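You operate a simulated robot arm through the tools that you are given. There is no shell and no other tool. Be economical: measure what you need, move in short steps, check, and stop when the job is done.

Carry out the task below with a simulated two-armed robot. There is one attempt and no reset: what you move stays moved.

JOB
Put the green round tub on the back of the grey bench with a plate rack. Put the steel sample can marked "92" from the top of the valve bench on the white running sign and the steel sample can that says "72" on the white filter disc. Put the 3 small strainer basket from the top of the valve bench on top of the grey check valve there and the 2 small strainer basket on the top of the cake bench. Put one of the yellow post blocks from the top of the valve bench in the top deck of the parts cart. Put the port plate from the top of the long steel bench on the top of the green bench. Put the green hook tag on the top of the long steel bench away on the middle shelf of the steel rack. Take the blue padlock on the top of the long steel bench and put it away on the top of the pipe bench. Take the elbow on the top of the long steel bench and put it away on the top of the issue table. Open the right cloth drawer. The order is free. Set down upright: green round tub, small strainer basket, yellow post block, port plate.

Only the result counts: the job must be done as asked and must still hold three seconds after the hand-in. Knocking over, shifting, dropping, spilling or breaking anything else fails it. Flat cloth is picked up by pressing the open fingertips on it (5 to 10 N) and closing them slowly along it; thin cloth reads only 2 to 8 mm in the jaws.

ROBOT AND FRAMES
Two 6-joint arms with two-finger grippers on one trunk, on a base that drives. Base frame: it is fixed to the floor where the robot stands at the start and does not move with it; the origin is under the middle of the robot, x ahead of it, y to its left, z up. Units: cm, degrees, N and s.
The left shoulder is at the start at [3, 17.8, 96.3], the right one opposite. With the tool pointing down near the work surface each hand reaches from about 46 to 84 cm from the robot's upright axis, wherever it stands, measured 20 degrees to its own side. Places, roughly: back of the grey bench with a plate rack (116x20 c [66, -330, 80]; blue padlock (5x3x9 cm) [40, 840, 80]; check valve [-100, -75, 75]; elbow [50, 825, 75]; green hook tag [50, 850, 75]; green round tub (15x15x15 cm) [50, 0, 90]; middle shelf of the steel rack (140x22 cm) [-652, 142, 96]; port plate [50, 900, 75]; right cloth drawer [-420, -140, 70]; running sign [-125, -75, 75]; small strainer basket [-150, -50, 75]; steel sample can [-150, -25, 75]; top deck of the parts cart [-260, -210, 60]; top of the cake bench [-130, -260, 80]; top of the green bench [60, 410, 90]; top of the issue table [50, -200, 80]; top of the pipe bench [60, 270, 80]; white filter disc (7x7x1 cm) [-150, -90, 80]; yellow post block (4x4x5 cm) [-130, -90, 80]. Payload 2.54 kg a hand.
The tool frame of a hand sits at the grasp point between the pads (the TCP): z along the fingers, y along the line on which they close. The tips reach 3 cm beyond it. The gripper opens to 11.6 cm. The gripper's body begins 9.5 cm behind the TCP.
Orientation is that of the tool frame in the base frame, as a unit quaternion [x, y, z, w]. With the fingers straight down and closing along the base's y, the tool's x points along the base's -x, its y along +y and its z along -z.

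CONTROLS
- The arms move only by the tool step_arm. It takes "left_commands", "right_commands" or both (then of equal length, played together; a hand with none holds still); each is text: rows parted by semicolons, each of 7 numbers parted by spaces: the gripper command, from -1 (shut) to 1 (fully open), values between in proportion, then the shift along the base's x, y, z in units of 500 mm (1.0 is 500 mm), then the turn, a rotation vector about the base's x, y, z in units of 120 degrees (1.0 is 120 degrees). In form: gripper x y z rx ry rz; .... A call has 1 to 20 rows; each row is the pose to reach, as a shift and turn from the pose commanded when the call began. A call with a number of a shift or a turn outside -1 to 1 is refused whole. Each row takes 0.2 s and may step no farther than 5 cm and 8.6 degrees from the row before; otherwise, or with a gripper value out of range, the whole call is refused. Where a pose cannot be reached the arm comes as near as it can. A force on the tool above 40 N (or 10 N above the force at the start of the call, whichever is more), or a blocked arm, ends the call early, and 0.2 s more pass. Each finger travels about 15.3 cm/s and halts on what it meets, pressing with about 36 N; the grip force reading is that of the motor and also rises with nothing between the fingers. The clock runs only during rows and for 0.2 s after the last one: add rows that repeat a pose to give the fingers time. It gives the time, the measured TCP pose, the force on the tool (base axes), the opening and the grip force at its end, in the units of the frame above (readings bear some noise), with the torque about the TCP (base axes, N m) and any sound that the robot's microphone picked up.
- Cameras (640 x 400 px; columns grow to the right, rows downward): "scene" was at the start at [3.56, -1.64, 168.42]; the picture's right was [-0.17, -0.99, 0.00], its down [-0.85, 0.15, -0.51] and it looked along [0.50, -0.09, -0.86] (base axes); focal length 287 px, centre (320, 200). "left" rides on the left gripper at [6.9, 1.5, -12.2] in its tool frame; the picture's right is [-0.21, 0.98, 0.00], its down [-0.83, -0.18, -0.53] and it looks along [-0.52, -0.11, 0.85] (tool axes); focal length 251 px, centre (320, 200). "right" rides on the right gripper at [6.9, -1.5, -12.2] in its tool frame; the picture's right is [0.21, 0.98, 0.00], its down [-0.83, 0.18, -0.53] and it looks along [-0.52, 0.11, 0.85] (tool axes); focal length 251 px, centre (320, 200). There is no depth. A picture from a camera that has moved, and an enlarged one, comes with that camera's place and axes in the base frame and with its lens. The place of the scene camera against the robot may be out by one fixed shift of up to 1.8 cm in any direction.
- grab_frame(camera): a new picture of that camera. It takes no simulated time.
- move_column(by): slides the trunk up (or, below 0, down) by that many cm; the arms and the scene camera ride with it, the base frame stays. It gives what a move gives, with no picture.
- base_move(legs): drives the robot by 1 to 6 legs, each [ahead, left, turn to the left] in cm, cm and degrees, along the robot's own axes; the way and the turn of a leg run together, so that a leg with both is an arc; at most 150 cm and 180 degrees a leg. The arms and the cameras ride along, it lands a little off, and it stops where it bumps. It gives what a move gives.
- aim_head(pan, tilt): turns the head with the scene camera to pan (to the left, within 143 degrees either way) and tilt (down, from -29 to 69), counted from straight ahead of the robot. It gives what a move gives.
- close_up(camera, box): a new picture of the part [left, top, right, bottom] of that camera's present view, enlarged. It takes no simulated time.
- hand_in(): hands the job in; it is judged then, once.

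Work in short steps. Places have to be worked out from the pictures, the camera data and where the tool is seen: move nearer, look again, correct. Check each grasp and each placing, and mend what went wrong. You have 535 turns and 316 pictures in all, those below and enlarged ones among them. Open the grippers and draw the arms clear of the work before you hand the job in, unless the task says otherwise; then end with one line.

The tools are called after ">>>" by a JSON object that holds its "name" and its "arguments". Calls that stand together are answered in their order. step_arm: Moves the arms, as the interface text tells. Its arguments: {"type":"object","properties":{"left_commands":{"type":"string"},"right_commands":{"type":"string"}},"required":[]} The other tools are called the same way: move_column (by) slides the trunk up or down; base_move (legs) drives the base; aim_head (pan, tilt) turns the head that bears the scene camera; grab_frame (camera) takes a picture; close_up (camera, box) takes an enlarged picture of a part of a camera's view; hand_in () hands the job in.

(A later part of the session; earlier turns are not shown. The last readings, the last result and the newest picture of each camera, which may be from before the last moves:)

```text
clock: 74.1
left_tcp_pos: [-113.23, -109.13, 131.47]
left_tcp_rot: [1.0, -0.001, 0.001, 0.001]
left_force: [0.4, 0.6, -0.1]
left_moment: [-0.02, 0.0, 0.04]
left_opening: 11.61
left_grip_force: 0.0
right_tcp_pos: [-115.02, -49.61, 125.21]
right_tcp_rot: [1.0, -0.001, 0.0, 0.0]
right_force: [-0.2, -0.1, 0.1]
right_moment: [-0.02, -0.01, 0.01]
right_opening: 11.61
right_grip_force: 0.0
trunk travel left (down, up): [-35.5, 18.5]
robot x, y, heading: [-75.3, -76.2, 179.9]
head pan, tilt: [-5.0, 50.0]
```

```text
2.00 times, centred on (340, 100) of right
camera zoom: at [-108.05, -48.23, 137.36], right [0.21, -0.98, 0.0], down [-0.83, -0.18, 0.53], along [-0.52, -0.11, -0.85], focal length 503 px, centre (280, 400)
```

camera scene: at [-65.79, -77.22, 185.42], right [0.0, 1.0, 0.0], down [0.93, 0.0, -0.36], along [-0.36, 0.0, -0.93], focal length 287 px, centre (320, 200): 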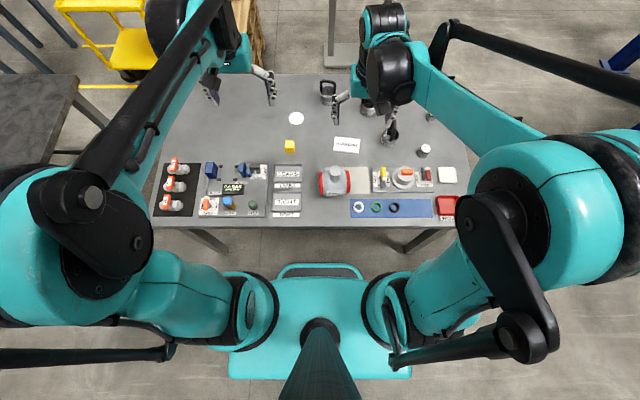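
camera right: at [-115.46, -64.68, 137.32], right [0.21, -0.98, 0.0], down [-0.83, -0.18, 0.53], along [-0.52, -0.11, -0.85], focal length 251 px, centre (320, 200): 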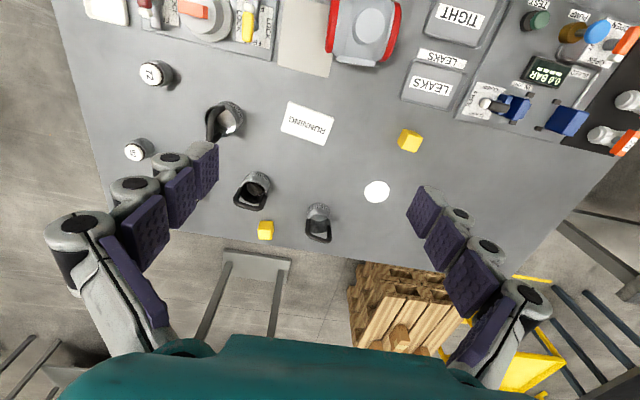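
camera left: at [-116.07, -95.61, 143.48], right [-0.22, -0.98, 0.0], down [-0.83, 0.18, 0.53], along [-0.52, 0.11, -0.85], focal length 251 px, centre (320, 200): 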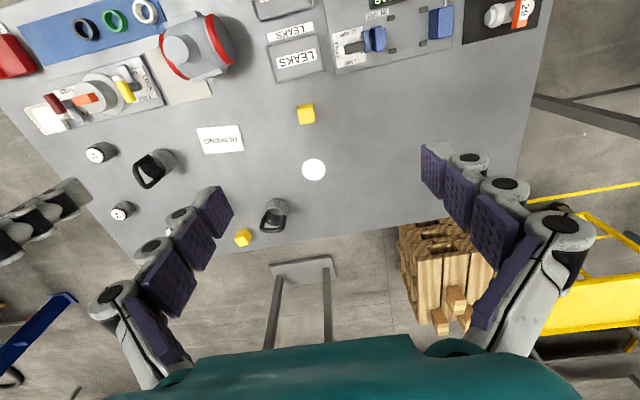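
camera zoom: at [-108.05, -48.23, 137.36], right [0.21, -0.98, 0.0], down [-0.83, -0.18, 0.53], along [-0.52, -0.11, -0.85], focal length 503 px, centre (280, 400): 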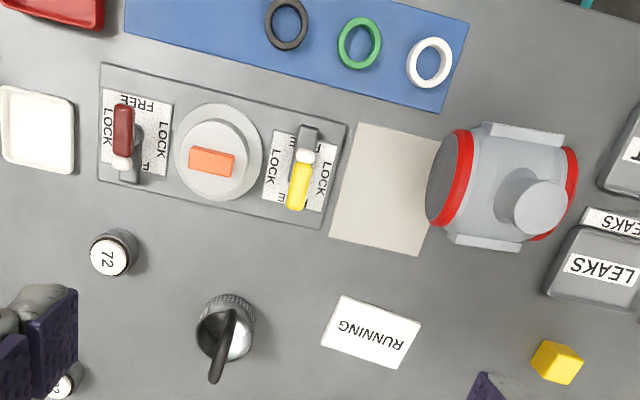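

I zoom more on the baskets for numbers.

>>> {"name": "close_up", "arguments": {"camera": "scene", "box": [300, 195, 400, 275]}}

>>> {"name": "close_up", "arguments": {"camera": "scene", "box": [370, 185, 450, 275]}}

```text
5.00 times, centred on (350, 235) of scene
camera zoom: at [-79.94, -76.55, 187.6], right [0.09, 1.0, 0.0], down [0.76, -0.07, -0.64], along [-0.64, 0.06, -0.77], focal length 1434 px, centre (170, 25)
```

zoom: 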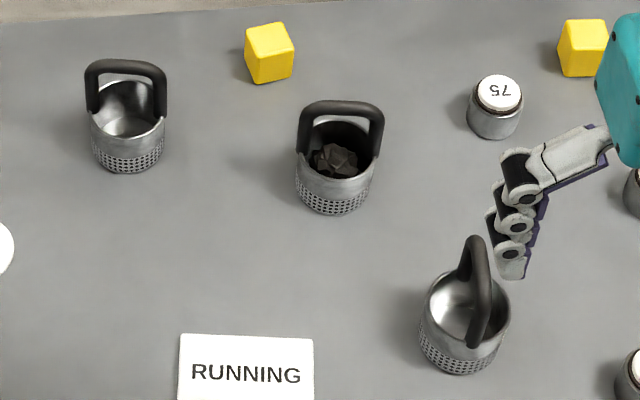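

```text
4.44 times, centred on (410, 230) of scene
camera zoom: at [-79.94, -76.55, 187.6], right [0.09, 1.0, 0.0], down [0.76, -0.07, -0.64], along [-0.64, 0.06, -0.77], focal length 1274 px, centre (-80, 67)
```

zoom: 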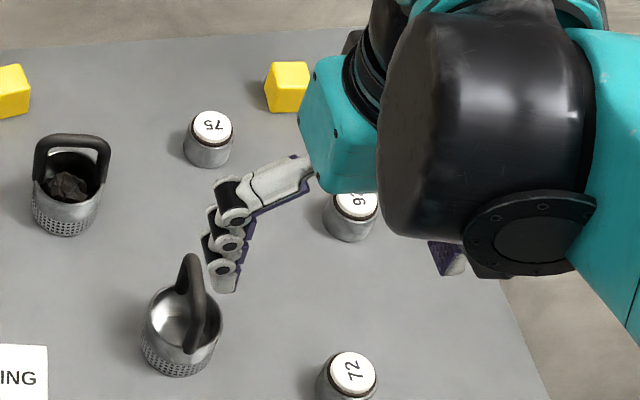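

Cans read 72, 75 and 92. I shift the base 13 cm to its right so the right hand can reach the 92 can.

>>> {"name": "base_move", "arguments": {"legs": [[0, -13, 0]]}}

>>> {"name": "step_arm", "arguments": {"right_commands": "0.5 -0.09 0 0 0 0 0;0.5 -0.18 0 0 0 0 0;0.5 -0.27 0 0 0 0 0;0.5 -0.36 0 -0.04 0 0 0;0.5 -0.45 0 -0.08 0 0 0;0.5 -0.5 0.04 -0.12 0 0 0;0.5 -0.55 0.08 -0.18 0 0 0;0.5 -0.6 0.1 -0.22 0 0 0;0.5 -0.6 0.1 -0.28 0 0 0;0.5 -0.6 0.1 -0.28 0 0 0"}}

>>> {"name": "grab_frame", "arguments": {"camera": "right"}}

```text
clock: 75.4
left_tcp_pos: [-113.21, -96.42, 131.24]
left_tcp_rot: [1.0, -0.001, 0.0, 0.0]
left_force: [1.0, -0.1, 0.3]
left_moment: [0.02, 0.0, -0.01]
left_opening: 11.61
left_grip_force: 0.1
right_tcp_pos: [-115.11, -36.78, 125.08]
right_tcp_rot: [1.0, -0.001, 0.0, 0.0]
right_force: [0.2, 0.4, -0.1]
right_moment: [-0.01, 0.03, -0.02]
right_opening: 11.59
right_grip_force: 0.1
trunk travel left (down, up): [-35.5, 18.5]
robot x, y, heading: [-75.41, -63.73, 179.7]
head pan, tilt: [-5.0, 50.0]
```

```text
clock: 77.6
left_tcp_pos: [-113.29, -96.27, 131.34]
left_tcp_rot: [1.0, -0.001, -0.001, 0.001]
left_force: [-0.4, 1.1, 0.2]
left_moment: [0.0, -0.02, 0.03]
left_opening: 11.61
left_grip_force: 0.1
right_tcp_pos: [-144.96, -31.8, 111.0]
right_tcp_rot: [1.0, 0.0, 0.001, 0.0]
right_force: [0.3, -0.1, -0.1]
right_moment: [0.02, 0.0, 0.02]
right_opening: 8.69
right_grip_force: 0.1
trunk travel left (down, up): [-35.5, 18.5]
robot x, y, heading: [-75.16, -63.87, 179.9]
head pan, tilt: [-5.0, 50.0]
```

```text
280 pictures are left
camera right: at [-138.04, -30.26, 123.31], right [0.21, -0.98, 0.0], down [-0.83, -0.18, 0.53], along [-0.52, -0.11, -0.85], focal length 251 px, centre (320, 200)
```

right: 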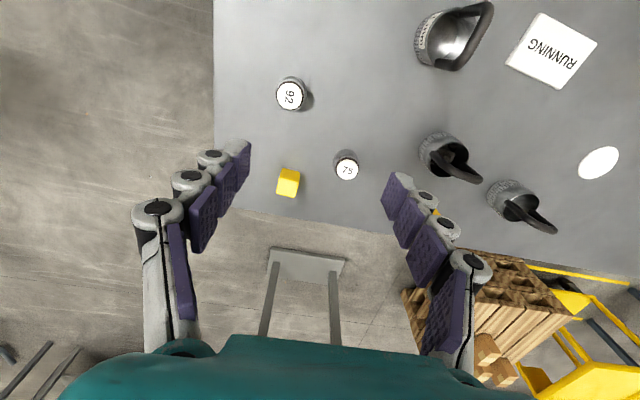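

Can 92 is near (-146.3,-26.2). I descend over it to z≈83 and check.

>>> {"name": "step_arm", "arguments": {"right_commands": "0.5 -0.013 0.056 0 0 0 0;0.5 -0.026 0.112 -0.06 0 0 0;0.5 -0.026 0.112 -0.15 0 0 0;0.5 -0.026 0.112 -0.24 0 0 0;0.5 -0.026 0.112 -0.33 0 0 0;0.5 -0.026 0.112 -0.42 0 0 0;0.5 -0.026 0.112 -0.5 0 0 0;0.5 -0.026 0.112 -0.55 0 0 0;0.5 -0.026 0.112 -0.55 0 0 0"}}

>>> {"name": "grab_frame", "arguments": {"camera": "right"}}

```text
clock: 79.6
left_tcp_pos: [-113.14, -96.29, 131.36]
left_tcp_rot: [1.0, -0.001, 0.0, 0.0]
left_force: [1.2, 0.5, 0.0]
left_moment: [-0.01, 0.02, -0.01]
left_opening: 11.61
left_grip_force: 0.0
right_tcp_pos: [-143.39, -26.89, 86.79]
right_tcp_rot: [1.0, -0.001, 0.001, 0.001]
right_force: [-0.4, 0.0, 0.0]
right_moment: [-0.04, 0.0, -0.02]
right_opening: 8.72
right_grip_force: 0.1
right hand out of reach, approached as far as the arm can: row 7, 8, 9
trunk travel left (down, up): [-35.5, 18.5]
robot x, y, heading: [-75.01, -63.92, 180.0]
head pan, tilt: [-5.0, 50.0]
```

```text
279 pictures are left
camera right: at [-136.47, -25.46, 98.95], right [0.21, -0.98, 0.0], down [-0.83, -0.18, 0.53], along [-0.52, -0.11, -0.85], focal length 251 px, centre (320, 200)
```

right: 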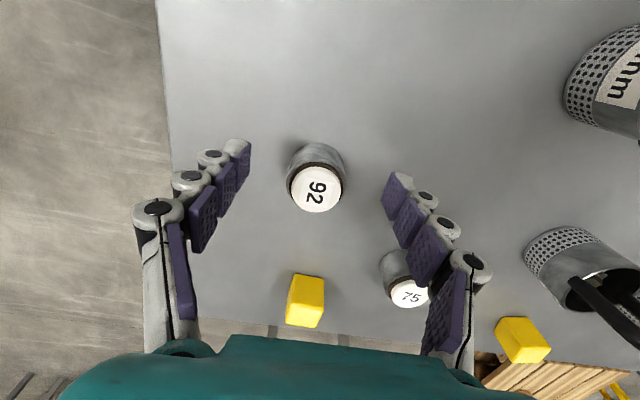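

The basket label ends in "mm" — so the numbers are mesh sizes on a side tag. The arm is short because the trunk is high; I raise the hand and lower the trunk by 18.

>>> {"name": "step_arm", "arguments": {"right_commands": "0.5 0 0 0.09 0 0 0;0.5 0 0 0.18 0 0 0;0.5 0 0 0.27 0 0 0;0.5 0 0 0.36 0 0 0;0.5 0 0 0.4 0 0 0"}}

>>> {"name": "move_column", "arguments": {"by": -18}}

>>> {"name": "grab_frame", "arguments": {"camera": "right"}}

```text
clock: 80.8
left_tcp_pos: [-113.08, -96.19, 131.42]
left_tcp_rot: [1.0, -0.001, 0.0, 0.0]
left_force: [-0.3, 0.2, 0.4]
left_moment: [-0.01, 0.02, 0.01]
left_opening: 11.61
left_grip_force: 0.1
right_tcp_pos: [-143.44, -27.03, 106.95]
right_tcp_rot: [1.0, -0.001, 0.0, 0.0]
right_force: [-0.4, 0.0, -0.3]
right_moment: [0.0, -0.01, -0.01]
right_opening: 8.69
right_grip_force: 0.0
trunk travel left (down, up): [-35.5, 18.5]
robot x, y, heading: [-75.02, -63.82, 179.6]
head pan, tilt: [-5.0, 50.0]
```

```text
clock: 82.8
left_tcp_pos: [-113.15, -96.35, 113.34]
left_tcp_rot: [1.0, -0.002, 0.0, 0.0]
left_force: [1.3, -0.7, -0.3]
left_moment: [-0.05, 0.0, -0.03]
left_opening: 11.61
left_grip_force: 0.1
right_tcp_pos: [-143.49, -26.9, 88.96]
right_tcp_rot: [1.0, -0.001, 0.0, 0.0]
right_force: [-0.7, 1.2, 1.2]
right_moment: [-0.02, -0.02, 0.0]
right_opening: 8.72
right_grip_force: 0.0
trunk travel left (down, up): [-17.5, 36.5]
robot x, y, heading: [-75.2, -63.86, 179.8]
head pan, tilt: [-5.0, 50.0]
```

```text
278 pictures are left
camera right: at [-136.51, -25.53, 101.07], right [0.21, -0.98, 0.0], down [-0.83, -0.18, 0.53], along [-0.52, -0.11, -0.85], focal length 251 px, centre (320, 200)
```

right: 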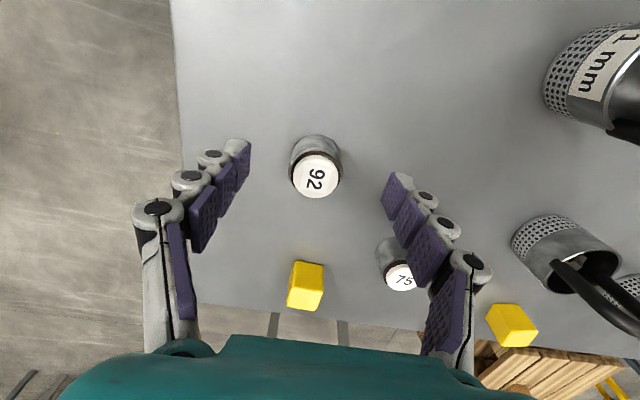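

Basket A is "1 mm", so B and C are 2 and 3. Can 92 at ≈(-146.4,-27.3); I descend and look before closing.

>>> {"name": "step_arm", "arguments": {"right_commands": "0.5 -0.058 -0.008 -0.03 0 0 0;0.5 -0.058 -0.008 -0.1 0 0 0;0.5 -0.058 -0.008 -0.17 0 0 0;0.5 -0.058 -0.008 -0.18 0 0 0"}}

>>> {"name": "grab_frame", "arguments": {"camera": "right"}}

```text
clock: 83.8
left_tcp_pos: [-112.96, -96.5, 113.44]
left_tcp_rot: [1.0, -0.001, -0.001, 0.0]
left_force: [-0.2, -0.1, -0.4]
left_moment: [-0.04, -0.04, 0.03]
left_opening: 11.59
left_grip_force: 0.0
right_tcp_pos: [-146.24, -27.47, 80.2]
right_tcp_rot: [1.0, 0.0, 0.0, -0.002]
right_force: [1.2, 0.3, 25.3]
right_moment: [-0.01, -0.03, 0.15]
right_opening: 9.14
right_grip_force: 11.7
trunk travel left (down, up): [-17.5, 36.5]
robot x, y, heading: [-75.08, -63.81, 180.1]
head pan, tilt: [-5.0, 50.0]
```

```text
277 pictures are left
camera right: at [-139.3, -26.09, 92.22], right [0.21, -0.98, 0.0], down [-0.83, -0.18, 0.53], along [-0.52, -0.11, -0.85], focal length 251 px, centre (320, 200)
```

right: 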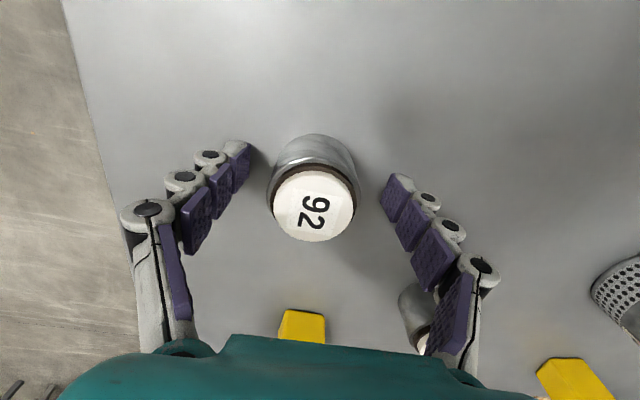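

The fingertips touch the table (z≈77.2). I rise 0.5 cm, close, and lift.

>>> {"name": "step_arm", "arguments": {"right_commands": "0.5 0 0 0.012 0 0 0;0.1 0 0 0.012 0 0 0;-0.3 0 0 0.012 0 0 0;-0.6 0 0 0.012 0 0 0;-1 0 0 0.012 0 0 0;-1 0 0 0.012 0 0 0;-1 0 0 0.06 0 0 0;-1 0 0 0.14 0 0 0;-1 0 0 0.22 0 0 0;-1 0 0 0.22 0 0 0"}}

>>> {"name": "grab_frame", "arguments": {"camera": "right"}}

```text
clock: 84.5
left_tcp_pos: [-112.92, -96.37, 113.4]
left_tcp_rot: [1.0, -0.001, -0.001, 0.001]
left_force: [0.3, -0.3, 0.1]
left_moment: [0.01, 0.02, 0.0]
left_opening: 11.59
left_grip_force: 0.1
right_tcp_pos: [-146.29, -27.5, 80.96]
right_tcp_rot: [1.0, -0.001, -0.001, -0.001]
right_force: [3.1, -2.7, 22.5]
right_moment: [-0.15, -0.13, 0.13]
right_opening: 4.59
right_grip_force: 45.5
trunk travel left (down, up): [-17.5, 36.5]
robot x, y, heading: [-74.98, -63.9, 179.8]
head pan, tilt: [-5.0, 50.0]
stopped in row 3 (right hand): the force on the tool passed its limit at 48 N (the readings are from after the stop); the commanded pose is now the measured one
```

```text
276 pictures are left
camera right: at [-139.28, -26.11, 93.11], right [0.21, -0.98, 0.0], down [-0.83, -0.18, 0.53], along [-0.52, -0.11, -0.85], focal length 251 px, centre (320, 200)
```

right: 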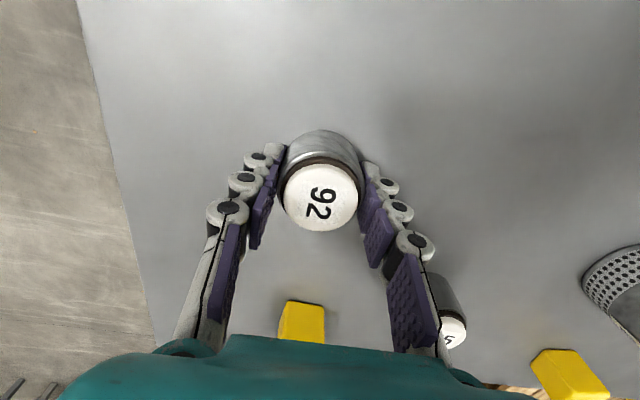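

It's gripped (4.6 cm). Lifting.

>>> {"name": "step_arm", "arguments": {"right_commands": "-1 0 0 0.03 0 0 0;-1 0 0 0.03 0 0 0;-1 0 0 0.1 0 0 0;-1 0 0 0.18 0 0 0;-1 0 0 0.26 0 0 0;-1 0 0 0.26 0 0 0"}}

>>> {"name": "grab_frame", "arguments": {"camera": "right"}}

```text
clock: 85.9
left_tcp_pos: [-113.12, -96.27, 113.29]
left_tcp_rot: [1.0, -0.001, -0.001, 0.001]
left_force: [0.0, 0.2, -0.3]
left_moment: [0.03, 0.0, 0.03]
left_opening: 11.6
left_grip_force: 0.2
right_tcp_pos: [-146.51, -27.41, 93.62]
right_tcp_rot: [1.0, -0.001, 0.001, -0.001]
right_force: [-0.3, 1.2, -1.1]
right_moment: [0.0, -0.01, 0.0]
right_opening: 4.59
right_grip_force: 36.2
trunk travel left (down, up): [-17.5, 36.5]
robot x, y, heading: [-75.52, -64.2, 179.9]
head pan, tilt: [-5.0, 50.0]
```

```text
275 pictures are left
camera right: at [-139.56, -25.97, 105.83], right [0.21, -0.98, 0.0], down [-0.83, -0.18, 0.53], along [-0.52, -0.11, -0.85], focal length 251 px, centre (320, 200)
```

right: 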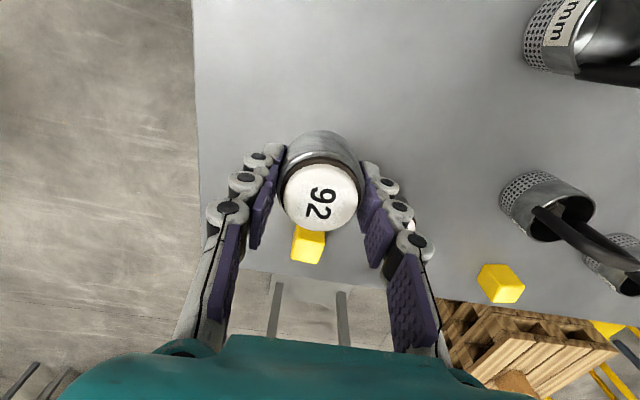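

Can lifted. Moving it high over to the running sign at ≈(-131.8,-65).

>>> {"name": "step_arm", "arguments": {"right_commands": "-1 0 0 0.09 0 0 0;-1 0.03 -0.03 0.16 0 0 0;-1 0.06 -0.12 0.18 0 0 0;-1 0.09 -0.21 0.18 0 0 0;-1 0.12 -0.3 0.18 0 0 0;-1 0.15 -0.39 0.18 0 0 0;-1 0.18 -0.48 0.18 0 0 0;-1 0.21 -0.57 0.18 0 0 0;-1 0.25 -0.65 0.18 0 0 0;-1 0.28 -0.72 0.18 0 0 0;-1 0.294 -0.752 0.18 0 0 0;-1 0.294 -0.752 0.18 0 0 0"}}

>>> {"name": "grab_frame", "arguments": {"camera": "right"}}

```text
clock: 88.5
left_tcp_pos: [-113.16, -96.35, 113.36]
left_tcp_rot: [1.0, -0.001, 0.0, 0.0]
left_force: [1.2, -0.8, 0.5]
left_moment: [0.0, -0.01, 0.01]
left_opening: 11.6
left_grip_force: 0.2
right_tcp_pos: [-131.79, -64.99, 102.6]
right_tcp_rot: [1.0, -0.001, 0.0, 0.0]
right_force: [0.9, 0.5, -0.9]
right_moment: [-0.01, 0.0, 0.01]
right_opening: 4.58
right_grip_force: 36.2
trunk travel left (down, up): [-17.5, 36.5]
robot x, y, heading: [-75.07, -63.65, 179.8]
head pan, tilt: [-5.0, 50.0]
```

```text
274 pictures are left
camera right: at [-124.67, -63.6, 114.8], right [0.21, -0.98, 0.0], down [-0.83, -0.18, 0.53], along [-0.52, -0.11, -0.85], focal length 251 px, centre (320, 200)
```

right: 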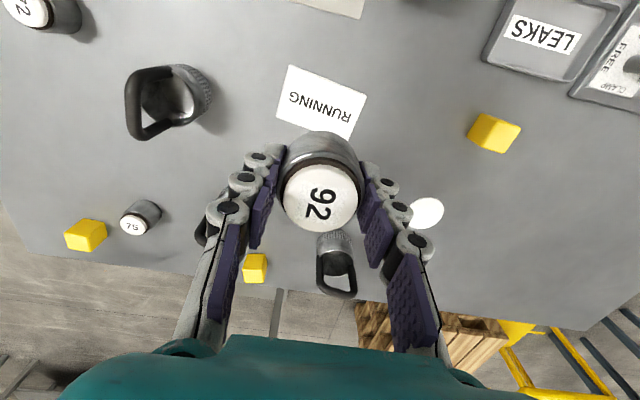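

The sign centre computes to (-131.6,-65.0); straight below. Lowering.

>>> {"name": "step_arm", "arguments": {"right_commands": "-1 0.002 0 -0.09 0 0 0;-1 0.002 0 -0.18 0 0 0;-1 0.002 0 -0.27 0 0 0;-1 0.002 0 -0.36 0 0 0;-1 0.002 0 -0.4 0 0 0;-1 0.002 0 -0.414 0 0 0;-1 0.002 0 -0.42 0 0 0;-1 0.002 0 -0.424 0 0 0;-1 0.002 0 -0.424 0 0 0"}}

>>> {"name": "grab_frame", "arguments": {"camera": "right"}}

```text
clock: 90.2
left_tcp_pos: [-112.85, -96.28, 113.43]
left_tcp_rot: [1.0, -0.001, -0.001, 0.001]
left_force: [0.5, 0.6, -0.6]
left_moment: [0.03, 0.0, 0.01]
left_opening: 11.61
left_grip_force: 0.1
right_tcp_pos: [-131.55, -65.06, 81.86]
right_tcp_rot: [1.0, -0.001, -0.001, 0.0]
right_force: [2.6, 0.3, 26.9]
right_moment: [0.06, -0.19, 0.0]
right_opening: 4.57
right_grip_force: 36.3
trunk travel left (down, up): [-17.5, 36.5]
robot x, y, heading: [-74.91, -63.66, 179.6]
head pan, tilt: [-5.0, 50.0]
stopped in row 8 (right hand): the force on the tool passed its limit at 46 N (the readings are from after the stop); the commanded pose is now the measured one
```

```text
273 pictures are left
camera right: at [-124.59, -63.59, 94.06], right [0.21, -0.98, 0.0], down [-0.82, -0.18, 0.54], along [-0.53, -0.11, -0.84], focal length 251 px, centre (320, 200)
```

right: 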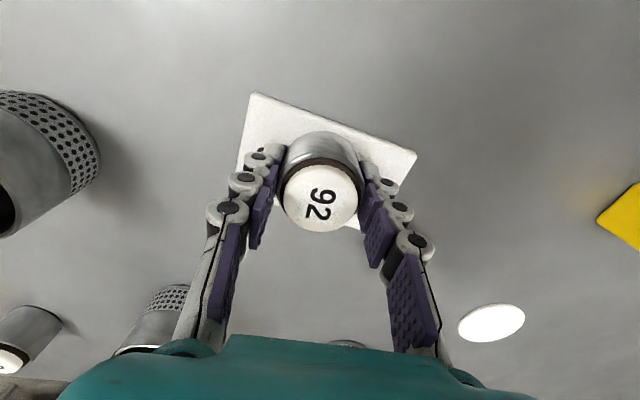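

Seated on the sign. I ease off, open, and rise.

>>> {"name": "step_arm", "arguments": {"right_commands": "-1 0 0 0.006 0 0 0;-0.1 0 0 0.006 0 0 0;0.2 0 0 0.01 0 0 0;0.2 0 0 0.03 0 0 0;0.2 0 0 0.1 0 0 0;0.2 0 0 0.19 0 0 0;0.2 0 0 0.28 0 0 0;0.2 0 0 0.37 0 0 0;0.2 0 0 0.44 0 0 0;0.2 0 0 0.44 0 0 0"}}

>>> {"name": "grab_frame", "arguments": {"camera": "right"}}

```text
clock: 92.4
left_tcp_pos: [-113.14, -96.38, 113.42]
left_tcp_rot: [1.0, 0.0, 0.001, -0.001]
left_force: [-0.3, 0.1, 0.0]
left_moment: [-0.01, -0.01, -0.01]
left_opening: 11.62
left_grip_force: 0.1
right_tcp_pos: [-131.86, -65.0, 103.85]
right_tcp_rot: [1.0, -0.001, -0.002, 0.0]
right_force: [-0.1, 0.5, 0.1]
right_moment: [0.0, -0.01, 0.03]
right_opening: 6.97
right_grip_force: 0.0
trunk travel left (down, up): [-17.5, 36.5]
robot x, y, heading: [-75.06, -63.9, 179.7]
head pan, tilt: [-5.0, 50.0]
```

```text
272 pictures are left
camera right: at [-124.8, -63.56, 115.94], right [0.21, -0.98, 0.0], down [-0.82, -0.18, 0.54], along [-0.52, -0.11, -0.84], focal length 251 px, centre (320, 200)
```

right: 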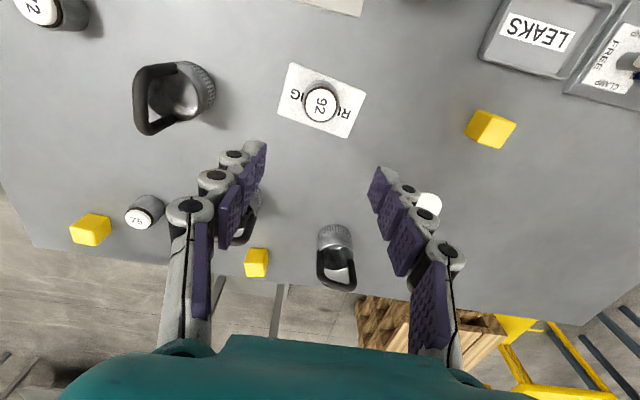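

92 stands on the sign. Now to can 72 near (-127.8,-33.1).

>>> {"name": "step_arm", "arguments": {"right_commands": "0.4 0.01 0.09 0 0 0 0;0.4 0.02 0.18 0 0 0 0;0.4 0.03 0.27 0 0 0 0;0.4 0.04 0.36 0 0 0 0;0.4 0.05 0.45 0 0 0 0;0.4 0.06 0.54 0 0 0 0;0.4 0.07 0.61 -0.03 0 0 0;0.4 0.08 0.637 -0.11 0 0 0;0.4 0.08 0.637 -0.2 0 0 0;0.4 0.08 0.637 -0.28 0 0 0;0.4 0.08 0.637 -0.28 0 0 0"}}

>>> {"name": "grab_frame", "arguments": {"camera": "right"}}

```text
clock: 94.8
left_tcp_pos: [-113.12, -96.32, 113.26]
left_tcp_rot: [1.0, -0.001, 0.0, 0.0]
left_force: [0.5, -0.3, 0.3]
left_moment: [-0.01, -0.02, 0.0]
left_opening: 11.6
left_grip_force: 0.1
right_tcp_pos: [-127.65, -33.1, 89.78]
right_tcp_rot: [1.0, 0.0, -0.002, 0.0]
right_force: [-0.3, -0.4, 0.6]
right_moment: [-0.03, 0.02, 0.0]
right_opening: 8.11
right_grip_force: 0.1
trunk travel left (down, up): [-17.5, 36.5]
robot x, y, heading: [-75.0, -63.57, 180.0]
head pan, tilt: [-5.0, 50.0]
```

```text
271 pictures are left
camera right: at [-120.63, -31.67, 101.92], right [0.21, -0.98, 0.0], down [-0.82, -0.18, 0.54], along [-0.52, -0.11, -0.84], focal length 251 px, centre (320, 200)
```

right: 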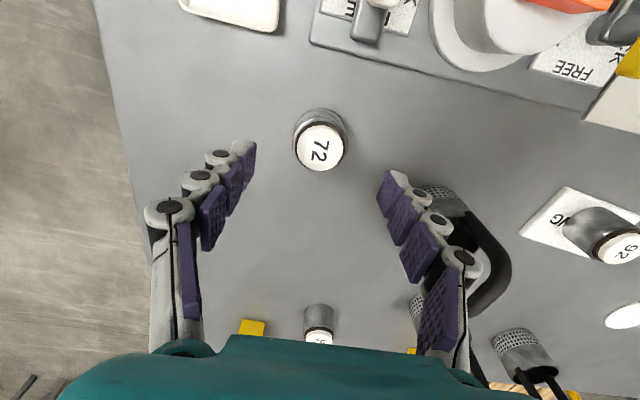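

Centred over can 72. Descending to 81.6, closing, lifting.

>>> {"name": "step_arm", "arguments": {"right_commands": "0.2 -0.004 0 -0.08 0 0 0;0.2 -0.004 0 -0.15 0 0 0;0.2 -0.004 0 -0.162 0 0 0;-0.1 -0.004 0 -0.162 0 0 0;-0.5 -0.004 0 -0.162 0 0 0;-1 -0.004 0 -0.162 0 0 0;-1 -0.004 0 -0.162 0 0 0;-1 -0.004 0 -0.16 0 0 0;-1 -0.004 0 -0.1 0 0 0;-1 -0.004 0 -0.01 0 0 0;-1 -0.004 0 0.08 0 0 0;-1 -0.004 0 0.17 0 0 0;-1 -0.004 0 0.26 0 0 0;-1 -0.004 0 0.26 0 0 0"}}

>>> {"name": "grab_frame", "arguments": {"camera": "right"}}

```text
clock: 97.8
left_tcp_pos: [-113.2, -96.22, 113.35]
left_tcp_rot: [1.0, -0.001, 0.0, 0.001]
left_force: [0.6, -0.2, 1.2]
left_moment: [0.0, 0.02, -0.03]
left_opening: 11.6
left_grip_force: 0.1
right_tcp_pos: [-127.88, -33.12, 102.65]
right_tcp_rot: [1.0, -0.001, 0.0, 0.0]
right_force: [0.2, -0.1, -0.5]
right_moment: [-0.02, -0.02, 0.0]
right_opening: 4.58
right_grip_force: 35.9
trunk travel left (down, up): [-17.5, 36.5]
robot x, y, heading: [-75.52, -63.52, 180.0]
head pan, tilt: [-5.0, 50.0]
```

```text
270 pictures are left
camera right: at [-121.06, -31.71, 114.85], right [0.21, -0.98, 0.0], down [-0.82, -0.18, 0.54], along [-0.52, -0.11, -0.84], focal length 251 px, centre (320, 200)
```

right: 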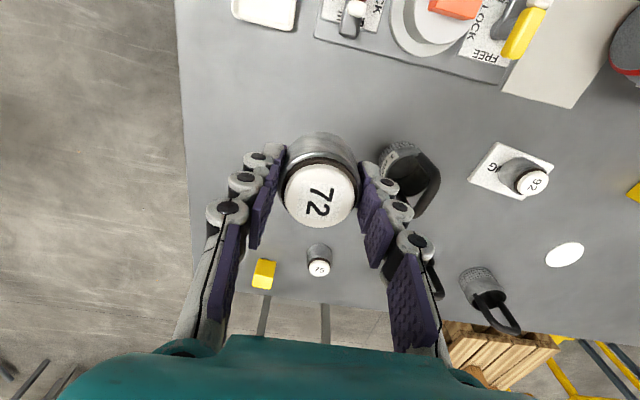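

Got 72. I shift the base 12 cm to its left so the filter disc (≈(-145.8,-87.3)) is in reach, and travel there high.

>>> {"name": "base_move", "arguments": {"legs": [[0, 13, 0]]}}

>>> {"name": "step_arm", "arguments": {"right_commands": "-1 -0.03 -0.09 0 0 0 0;-1 -0.06 -0.18 0 0 0 0;-1 -0.09 -0.27 0 0 0 0;-1 -0.12 -0.36 0 0 0 0;-1 -0.16 -0.45 0 0 0 0;-1 -0.2 -0.54 0 0 0 0;-1 -0.24 -0.62 0 0 0 0;-1 -0.27 -0.7 0 0 0 0;-1 -0.3 -0.76 0 0 0 0;-1 -0.3 -0.76 0 0 0 0"}}

>>> {"name": "grab_frame", "arguments": {"camera": "right"}}

```text
clock: 99.0
left_tcp_pos: [-113.07, -109.4, 113.37]
left_tcp_rot: [1.0, -0.002, 0.0, 0.0]
left_force: [-0.2, -0.3, 0.5]
left_moment: [0.04, 0.0, 0.03]
left_opening: 11.61
left_grip_force: 0.1
right_tcp_pos: [-127.99, -46.22, 102.63]
right_tcp_rot: [1.0, -0.002, -0.001, -0.001]
right_force: [-0.6, -0.4, -0.5]
right_moment: [0.04, 0.01, 0.03]
right_opening: 4.57
right_grip_force: 35.8
trunk travel left (down, up): [-17.5, 36.5]
robot x, y, heading: [-74.96, -76.34, 179.7]
head pan, tilt: [-5.0, 50.0]
```

```text
clock: 101.2
left_tcp_pos: [-113.18, -109.12, 113.36]
left_tcp_rot: [1.0, -0.002, -0.001, 0.001]
left_force: [0.5, -0.1, 0.8]
left_moment: [0.0, 0.03, -0.04]
left_opening: 11.57
left_grip_force: 0.1
right_tcp_pos: [-142.92, -84.13, 102.77]
right_tcp_rot: [1.0, -0.001, -0.001, 0.0]
right_force: [0.7, 0.3, -1.1]
right_moment: [-0.03, 0.01, -0.03]
right_opening: 4.62
right_grip_force: 36.1
trunk travel left (down, up): [-17.5, 36.5]
robot x, y, heading: [-75.01, -77.0, 180.1]
head pan, tilt: [-5.0, 50.0]
```

```text
269 pictures are left
camera right: at [-135.96, -82.62, 114.93], right [0.21, -0.98, 0.0], down [-0.82, -0.18, 0.54], along [-0.52, -0.11, -0.84], focal length 251 px, centre (320, 200)
```

right: 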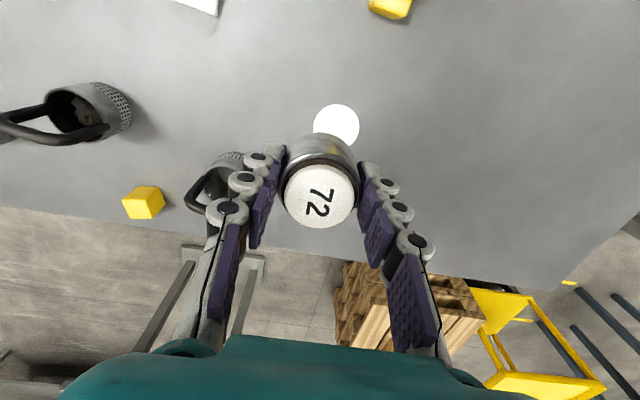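

Disc centre ≈(-145.9,-87.1). I align and lower with fine steps.

>>> {"name": "step_arm", "arguments": {"right_commands": "-1 -0.06 -0.06 -0.02 0 0 0;-1 -0.06 -0.06 -0.11 0 0 0;-1 -0.06 -0.06 -0.2 0 0 0;-1 -0.06 -0.06 -0.29 0 0 0;-1 -0.06 -0.06 -0.36 0 0 0;-1 -0.06 -0.06 -0.38 0 0 0;-1 -0.06 -0.06 -0.38 0 0 0"}}

>>> {"name": "grab_frame", "arguments": {"camera": "right"}}

```text
clock: 102.8
left_tcp_pos: [-113.28, -109.19, 113.3]
left_tcp_rot: [1.0, -0.002, 0.0, 0.0]
left_force: [-0.6, 0.3, 0.1]
left_moment: [0.0, 0.04, 0.01]
left_opening: 11.61
left_grip_force: 0.1
right_tcp_pos: [-146.07, -86.97, 83.63]
right_tcp_rot: [1.0, -0.002, -0.001, 0.0]
right_force: [0.9, -0.5, -1.2]
right_moment: [-0.01, -0.01, 0.0]
right_opening: 4.58
right_grip_force: 36.1
trunk travel left (down, up): [-17.5, 36.5]
robot x, y, heading: [-75.01, -76.58, 179.8]
head pan, tilt: [-5.0, 50.0]
```

```text
268 pictures are left
camera right: at [-139.1, -85.61, 95.8], right [0.21, -0.98, 0.0], down [-0.82, -0.18, 0.54], along [-0.52, -0.11, -0.84], focal length 251 px, centre (320, 200)
```

right: 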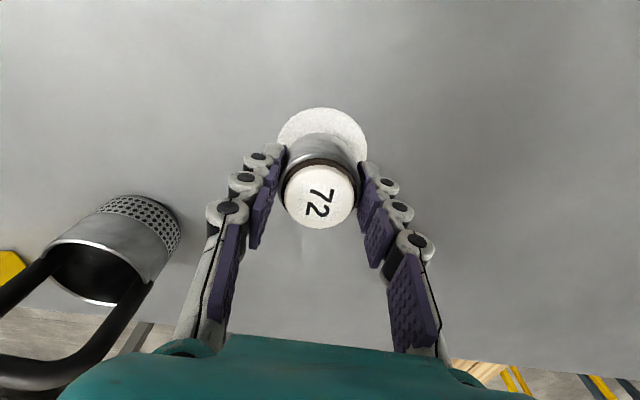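

Well centred over the disc. Lower to contact.

>>> {"name": "step_arm", "arguments": {"right_commands": "-1 0 0 -0.006 0 0 0;-1 0 0 -0.012 0 0 0;-1 0 0 -0.018 0 0 0;-1 0 0 -0.022 0 0 0;-1 0 0 -0.022 0 0 0"}}

```text
clock: 104.0
left_tcp_pos: [-113.21, -109.23, 113.25]
left_tcp_rot: [1.0, -0.002, 0.0, 0.0]
left_force: [0.2, 0.4, -0.5]
left_moment: [0.0, 0.01, 0.03]
left_opening: 11.6
left_grip_force: 0.0
right_tcp_pos: [-145.96, -86.99, 82.57]
right_tcp_rot: [1.0, -0.002, -0.001, 0.0]
right_force: [-1.0, 0.6, 0.1]
right_moment: [-0.03, 0.0, 0.01]
right_opening: 4.57
right_grip_force: 35.9
trunk travel left (down, up): [-17.5, 36.5]
robot x, y, heading: [-75.3, -76.67, 179.6]
head pan, tilt: [-5.0, 50.0]
```

>>> {"name": "step_arm", "arguments": {"right_commands": "-1 0 0 -0.004 0 0 0;-1 0 0 -0.008 0 0 0;-1 0 0 -0.012 0 0 0;-1 0 0 -0.012 0 0 0"}}

```text
clock: 105.0
left_tcp_pos: [-113.21, -109.19, 113.29]
left_tcp_rot: [1.0, -0.002, -0.001, 0.0]
left_force: [0.5, 0.0, 0.4]
left_moment: [0.02, 0.01, 0.0]
left_opening: 11.59
left_grip_force: 0.1
right_tcp_pos: [-146.09, -87.1, 82.01]
right_tcp_rot: [1.0, -0.002, -0.001, 0.0]
right_force: [-0.1, 0.6, 3.3]
right_moment: [-0.03, -0.01, -0.01]
right_opening: 4.58
right_grip_force: 36.1
trunk travel left (down, up): [-17.5, 36.5]
robot x, y, heading: [-75.4, -76.67, 180.0]
head pan, tilt: [-5.0, 50.0]
```

Contact (3 N). Open and rise, then view.

>>> {"name": "step_arm", "arguments": {"right_commands": "-0.5 0 0 0 0 0 0;0.1 0 0 0 0 0 0;0.2 0 0 0.01 0 0 0;0.2 0 0 0.08 0 0 0;0.2 0 0 0.17 0 0 0;0.2 0 0 0.26 0 0 0;0.2 0 0 0.35 0 0 0;0.2 0 0 0.42 0 0 0;0.2 0 0 0.42 0 0 0"}}

>>> {"name": "grab_frame", "arguments": {"camera": "right"}}

```text
clock: 107.0
left_tcp_pos: [-113.22, -109.22, 113.27]
left_tcp_rot: [1.0, -0.002, -0.001, 0.0]
left_force: [0.6, -0.8, 0.5]
left_moment: [0.0, -0.03, 0.02]
left_opening: 11.58
left_grip_force: 0.1
right_tcp_pos: [-145.98, -87.06, 102.85]
right_tcp_rot: [1.0, -0.002, -0.002, 0.001]
right_force: [0.2, -0.2, -0.2]
right_moment: [-0.02, 0.0, 0.05]
right_opening: 6.95
right_grip_force: 0.0
trunk travel left (down, up): [-17.5, 36.5]
robot x, y, heading: [-75.03, -76.63, 179.7]
head pan, tilt: [-5.0, 50.0]
```

```text
267 pictures are left
camera right: at [-139.01, -85.67, 115.16], right [0.21, -0.98, 0.0], down [-0.82, -0.18, 0.54], along [-0.52, -0.11, -0.84], focal length 251 px, centre (320, 200)
```

right: 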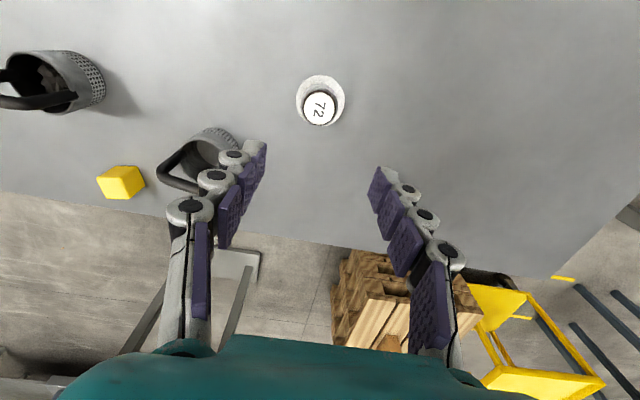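

Both cans are placed. The labels of the other two baskets face away, so I'll lift basket C (≈(-156,-73)) by its body with the fingers closing along x. I advance 4 cm and turn the wrist 90° above it.

>>> {"name": "base_move", "arguments": {"legs": [[4, 0, 0]]}}

>>> {"name": "step_arm", "arguments": {"right_commands": "1 0 0.03 0.03 0 0 0.07;1 -0.01 0.06 0.06 0 0 0.14;1 -0.02 0.09 0.09 0 0 0.21;1 -0.03 0.12 0.12 0 0 0.28;1 -0.04 0.15 0.15 0 0 0.35;1 -0.05 0.18 0.15 0 0 0.42;1 -0.06 0.21 0.15 0 0 0.49;1 -0.07 0.24 0.15 0 0 0.56;1 -0.08 0.26 0.15 0 0 0.63;1 -0.09 0.28 0.15 0 0 0.7;1 -0.09 0.28 0.15 0 0 0.75;1 -0.09 0.28 0.15 0 0 0.75"}}

>>> {"name": "grab_frame", "arguments": {"camera": "right"}}

```text
clock: 107.9
left_tcp_pos: [-117.46, -109.25, 113.4]
left_tcp_rot: [1.0, -0.001, 0.0, -0.001]
left_force: [-1.3, -0.1, -0.3]
left_moment: [0.01, -0.09, 0.0]
left_opening: 11.6
left_grip_force: 0.0
right_tcp_pos: [-150.15, -87.08, 102.85]
right_tcp_rot: [1.0, -0.001, 0.0, 0.0]
right_force: [-0.6, 0.5, -0.9]
right_moment: [-0.04, -0.06, 0.0]
right_opening: 6.92
right_grip_force: 0.0
trunk travel left (down, up): [-17.5, 36.5]
robot x, y, heading: [-79.19, -76.71, 179.8]
head pan, tilt: [-5.0, 50.0]
```

```text
clock: 110.5
left_tcp_pos: [-117.21, -109.18, 113.27]
left_tcp_rot: [1.0, -0.001, 0.001, 0.0]
left_force: [0.4, -0.1, -1.2]
left_moment: [0.0, 0.0, 0.01]
left_opening: 11.59
left_grip_force: 0.1
right_tcp_pos: [-154.56, -73.03, 110.53]
right_tcp_rot: [0.708, 0.707, -0.001, 0.002]
right_force: [0.3, 0.2, 0.4]
right_moment: [-0.01, -0.01, 0.02]
right_opening: 11.58
right_grip_force: 0.1
trunk travel left (down, up): [-17.5, 36.5]
robot x, y, heading: [-79.01, -76.84, 179.9]
head pan, tilt: [-5.0, 50.0]
```

```text
266 pictures are left
camera right: at [-155.96, -66.15, 122.64], right [0.98, 0.21, 0.0], down [0.18, -0.82, 0.54], along [0.11, -0.52, -0.84], focal length 251 px, centre (320, 200)
```

right: 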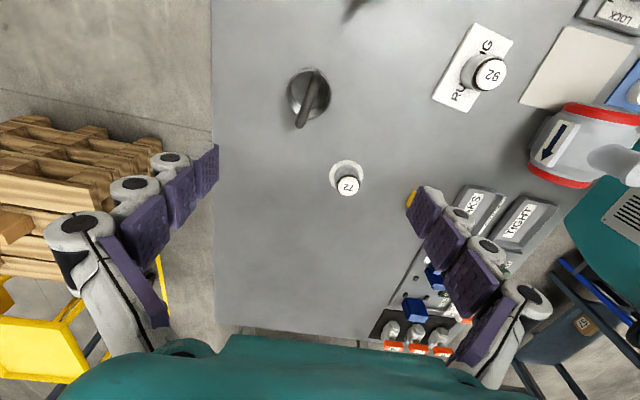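

Basket C centre ≈(-156.2,-73.4), handle top ≈89.5. Descend with fingers straddling along x, to z≈83.

>>> {"name": "step_arm", "arguments": {"right_commands": "1 -0.032 -0.008 -0.05 0 0 0;1 -0.032 -0.008 -0.14 0 0 0;1 -0.032 -0.008 -0.23 0 0 0;1 -0.032 -0.008 -0.32 0 0 0;1 -0.032 -0.008 -0.41 0 0 0;1 -0.032 -0.008 -0.48 0 0 0;1 -0.032 -0.008 -0.55 0 0 0;1 -0.032 -0.008 -0.55 0 0 0"}}

>>> {"name": "grab_frame", "arguments": {"camera": "right"}}

```text
clock: 112.3
left_tcp_pos: [-117.2, -109.3, 113.43]
left_tcp_rot: [1.0, -0.001, -0.001, 0.0]
left_force: [0.3, -0.2, 0.2]
left_moment: [-0.03, 0.05, 0.02]
left_opening: 11.58
left_grip_force: 0.1
right_tcp_pos: [-156.13, -73.53, 83.14]
right_tcp_rot: [0.709, 0.705, -0.002, 0.002]
right_force: [0.3, -0.2, 0.4]
right_moment: [-0.01, 0.03, 0.01]
right_opening: 11.6
right_grip_force: 0.0
right hand out of reach, approached as far as the arm can: row 1
trunk travel left (down, up): [-17.5, 36.5]
robot x, y, heading: [-79.27, -76.68, 179.6]
head pan, tilt: [-5.0, 50.0]
```

```text
265 pictures are left
camera right: at [-157.62, -66.65, 95.21], right [0.98, 0.21, 0.0], down [0.18, -0.82, 0.54], along [0.11, -0.52, -0.84], focal length 251 px, centre (320, 200)
```

right: 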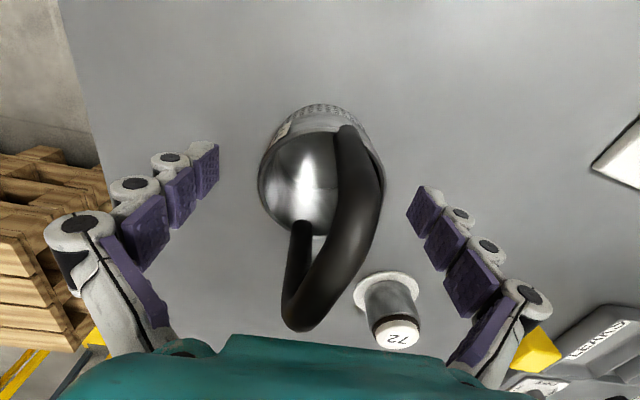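

Straddled nicely. Close and lift.

>>> {"name": "step_arm", "arguments": {"right_commands": "0.6 0 0 0 0 0 0;0.2 0 0 0 0 0 0;-0.2 0 0 0 0 0 0;-1 0 0 0 0 0 0;-1 0 0 0 0 0 0;-1 0 0 0 0 0 0;-1 0 0 0.02 0 0 0"}}

>>> {"name": "grab_frame", "arguments": {"camera": "right"}}

```text
clock: 113.9
left_tcp_pos: [-117.19, -109.01, 113.44]
left_tcp_rot: [1.0, -0.002, 0.0, -0.001]
left_force: [-0.1, -0.3, 1.2]
left_moment: [0.02, 0.01, 0.02]
left_opening: 11.59
left_grip_force: 0.0
right_tcp_pos: [-156.19, -73.53, 84.04]
right_tcp_rot: [0.709, 0.706, -0.001, 0.002]
right_force: [-0.1, 0.1, -0.5]
right_moment: [-0.01, 0.0, 0.01]
right_opening: 6.53
right_grip_force: 36.0
trunk travel left (down, up): [-17.5, 36.5]
robot x, y, heading: [-79.29, -76.46, 179.8]
head pan, tilt: [-5.0, 50.0]
```

```text
264 pictures are left
camera right: at [-157.6, -66.62, 96.17], right [0.98, 0.21, 0.0], down [0.18, -0.82, 0.54], along [0.11, -0.52, -0.84], focal length 251 px, centre (320, 200)
```

right: 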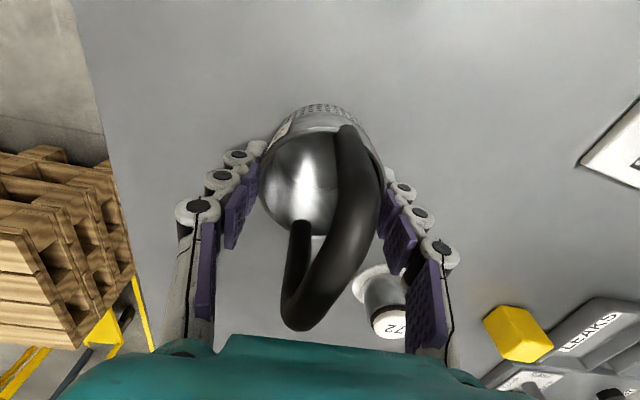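

Held. Lift, pull back, then turn it to show its label.

>>> {"name": "step_arm", "arguments": {"right_commands": "-1 0 0 0.09 0 0 0;-1 0 0 0.18 0 0 0;-1 0 0 0.27 0 0 0;-1 0 0 0.36 0 0 0;-1 0 0 0.45 0 0 0;-1 0.05 0 0.5 0 0 0;-1 0.14 0 0.5 0 0 -0.07;-1 0.23 0 0.5 0 0 -0.14;-1 0.32 0 0.5 0 0 -0.21;-1 0.4 0 0.5 0 0 -0.28;-1 0.4 0 0.5 0 0 -0.35;-1 0.4 0 0.5 0 0 -0.42;-1 0.4 0 0.5 0 0 -0.49;-1 0.4 0 0.5 0 0 -0.56;-1 0.4 0 0.5 0 0 -0.63;-1 0.4 0 0.5 0 0 -0.7;-1 0.4 0 0.5 0 0 -0.75;-1 0.4 0 0.5 0 0 -0.75"}}

>>> {"name": "close_up", "arguments": {"camera": "scene", "box": [220, 140, 460, 320]}}

>>> {"name": "grab_frame", "arguments": {"camera": "left"}}

```text
clock: 117.7
left_tcp_pos: [-117.2, -109.22, 113.41]
left_tcp_rot: [1.0, -0.002, 0.0, 0.001]
left_force: [-1.3, 0.2, -0.1]
left_moment: [0.01, 0.01, -0.01]
left_opening: 11.6
left_grip_force: 0.1
right_tcp_pos: [-136.09, -73.49, 108.94]
right_tcp_rot: [1.0, -0.002, -0.001, 0.0]
right_force: [-0.6, -0.6, -1.3]
right_moment: [0.0, -0.01, 0.0]
right_opening: 6.5
right_grip_force: 36.1
trunk travel left (down, up): [-17.5, 36.5]
robot x, y, heading: [-79.19, -76.67, 179.9]
head pan, tilt: [-5.0, 50.0]
```

```text
2.22 times, centred on (340, 230) of scene
camera zoom: at [-83.99, -76.54, 169.61], right [0.09, 1.0, 0.0], down [0.76, -0.07, -0.64], along [-0.64, 0.06, -0.77], focal length 637 px, centre (276, 133)
```

zoom: 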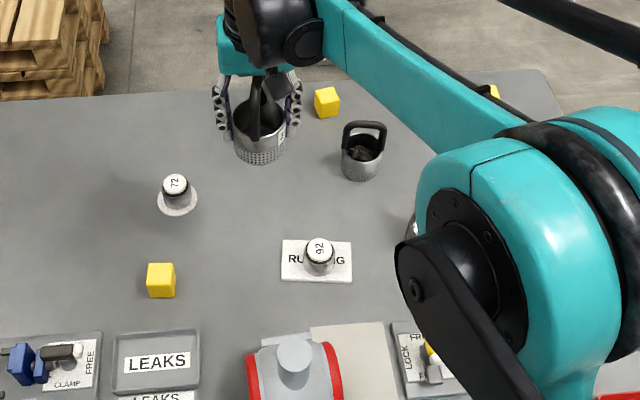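

```text
262 pictures are left
camera left: at [-110.21, -110.71, 125.4], right [-0.22, -0.98, 0.0], down [-0.83, 0.18, 0.53], along [-0.52, 0.12, -0.85], focal length 251 px, centre (320, 200)
```

left: 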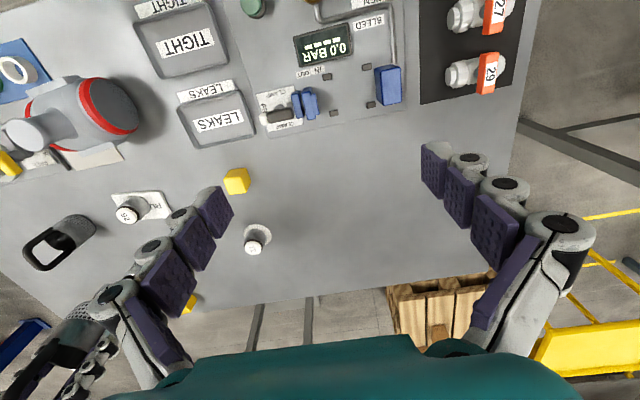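

The label edge is on the right side now; turn 55° more and zoom.

>>> {"name": "step_arm", "arguments": {"right_commands": "-1 0 0 0 0 0 -0.07;-1 0 0 0 0 0 -0.14;-1 0 0 0 0 0 -0.21;-1 0 0 0 0 0 -0.28;-1 0 0 0 0 0 -0.35;-1 0 0 0 0 0 -0.42;-1 0 0 0 0 0 -0.49;-1 0 0 0 0 0 -0.49"}}

>>> {"name": "close_up", "arguments": {"camera": "scene", "box": [290, 150, 370, 210]}}

```text
clock: 119.5
left_tcp_pos: [-117.2, -109.18, 113.26]
left_tcp_rot: [1.0, -0.001, -0.001, 0.001]
left_force: [0.5, 0.1, -0.6]
left_moment: [0.01, -0.02, -0.02]
left_opening: 11.59
left_grip_force: 0.0
right_tcp_pos: [-136.05, -73.53, 109.0]
right_tcp_rot: [0.87, -0.493, -0.001, 0.0]
right_force: [0.4, -0.3, -1.3]
right_moment: [-0.01, 0.02, -0.01]
right_opening: 6.48
right_grip_force: 36.0
trunk travel left (down, up): [-17.5, 36.5]
robot x, y, heading: [-79.18, -76.62, 179.7]
head pan, tilt: [-5.0, 50.0]
```

```text
6.67 times, centred on (330, 180) of scene
camera zoom: at [-83.99, -76.54, 169.61], right [0.09, 1.0, 0.0], down [0.76, -0.07, -0.64], along [-0.64, 0.06, -0.77], focal length 1912 px, centre (253, 333)
```

zoom: 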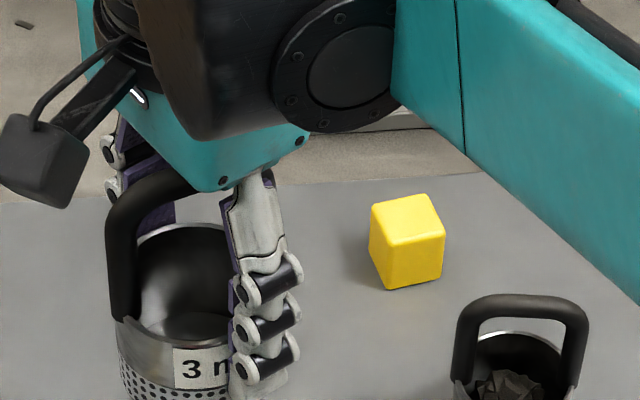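

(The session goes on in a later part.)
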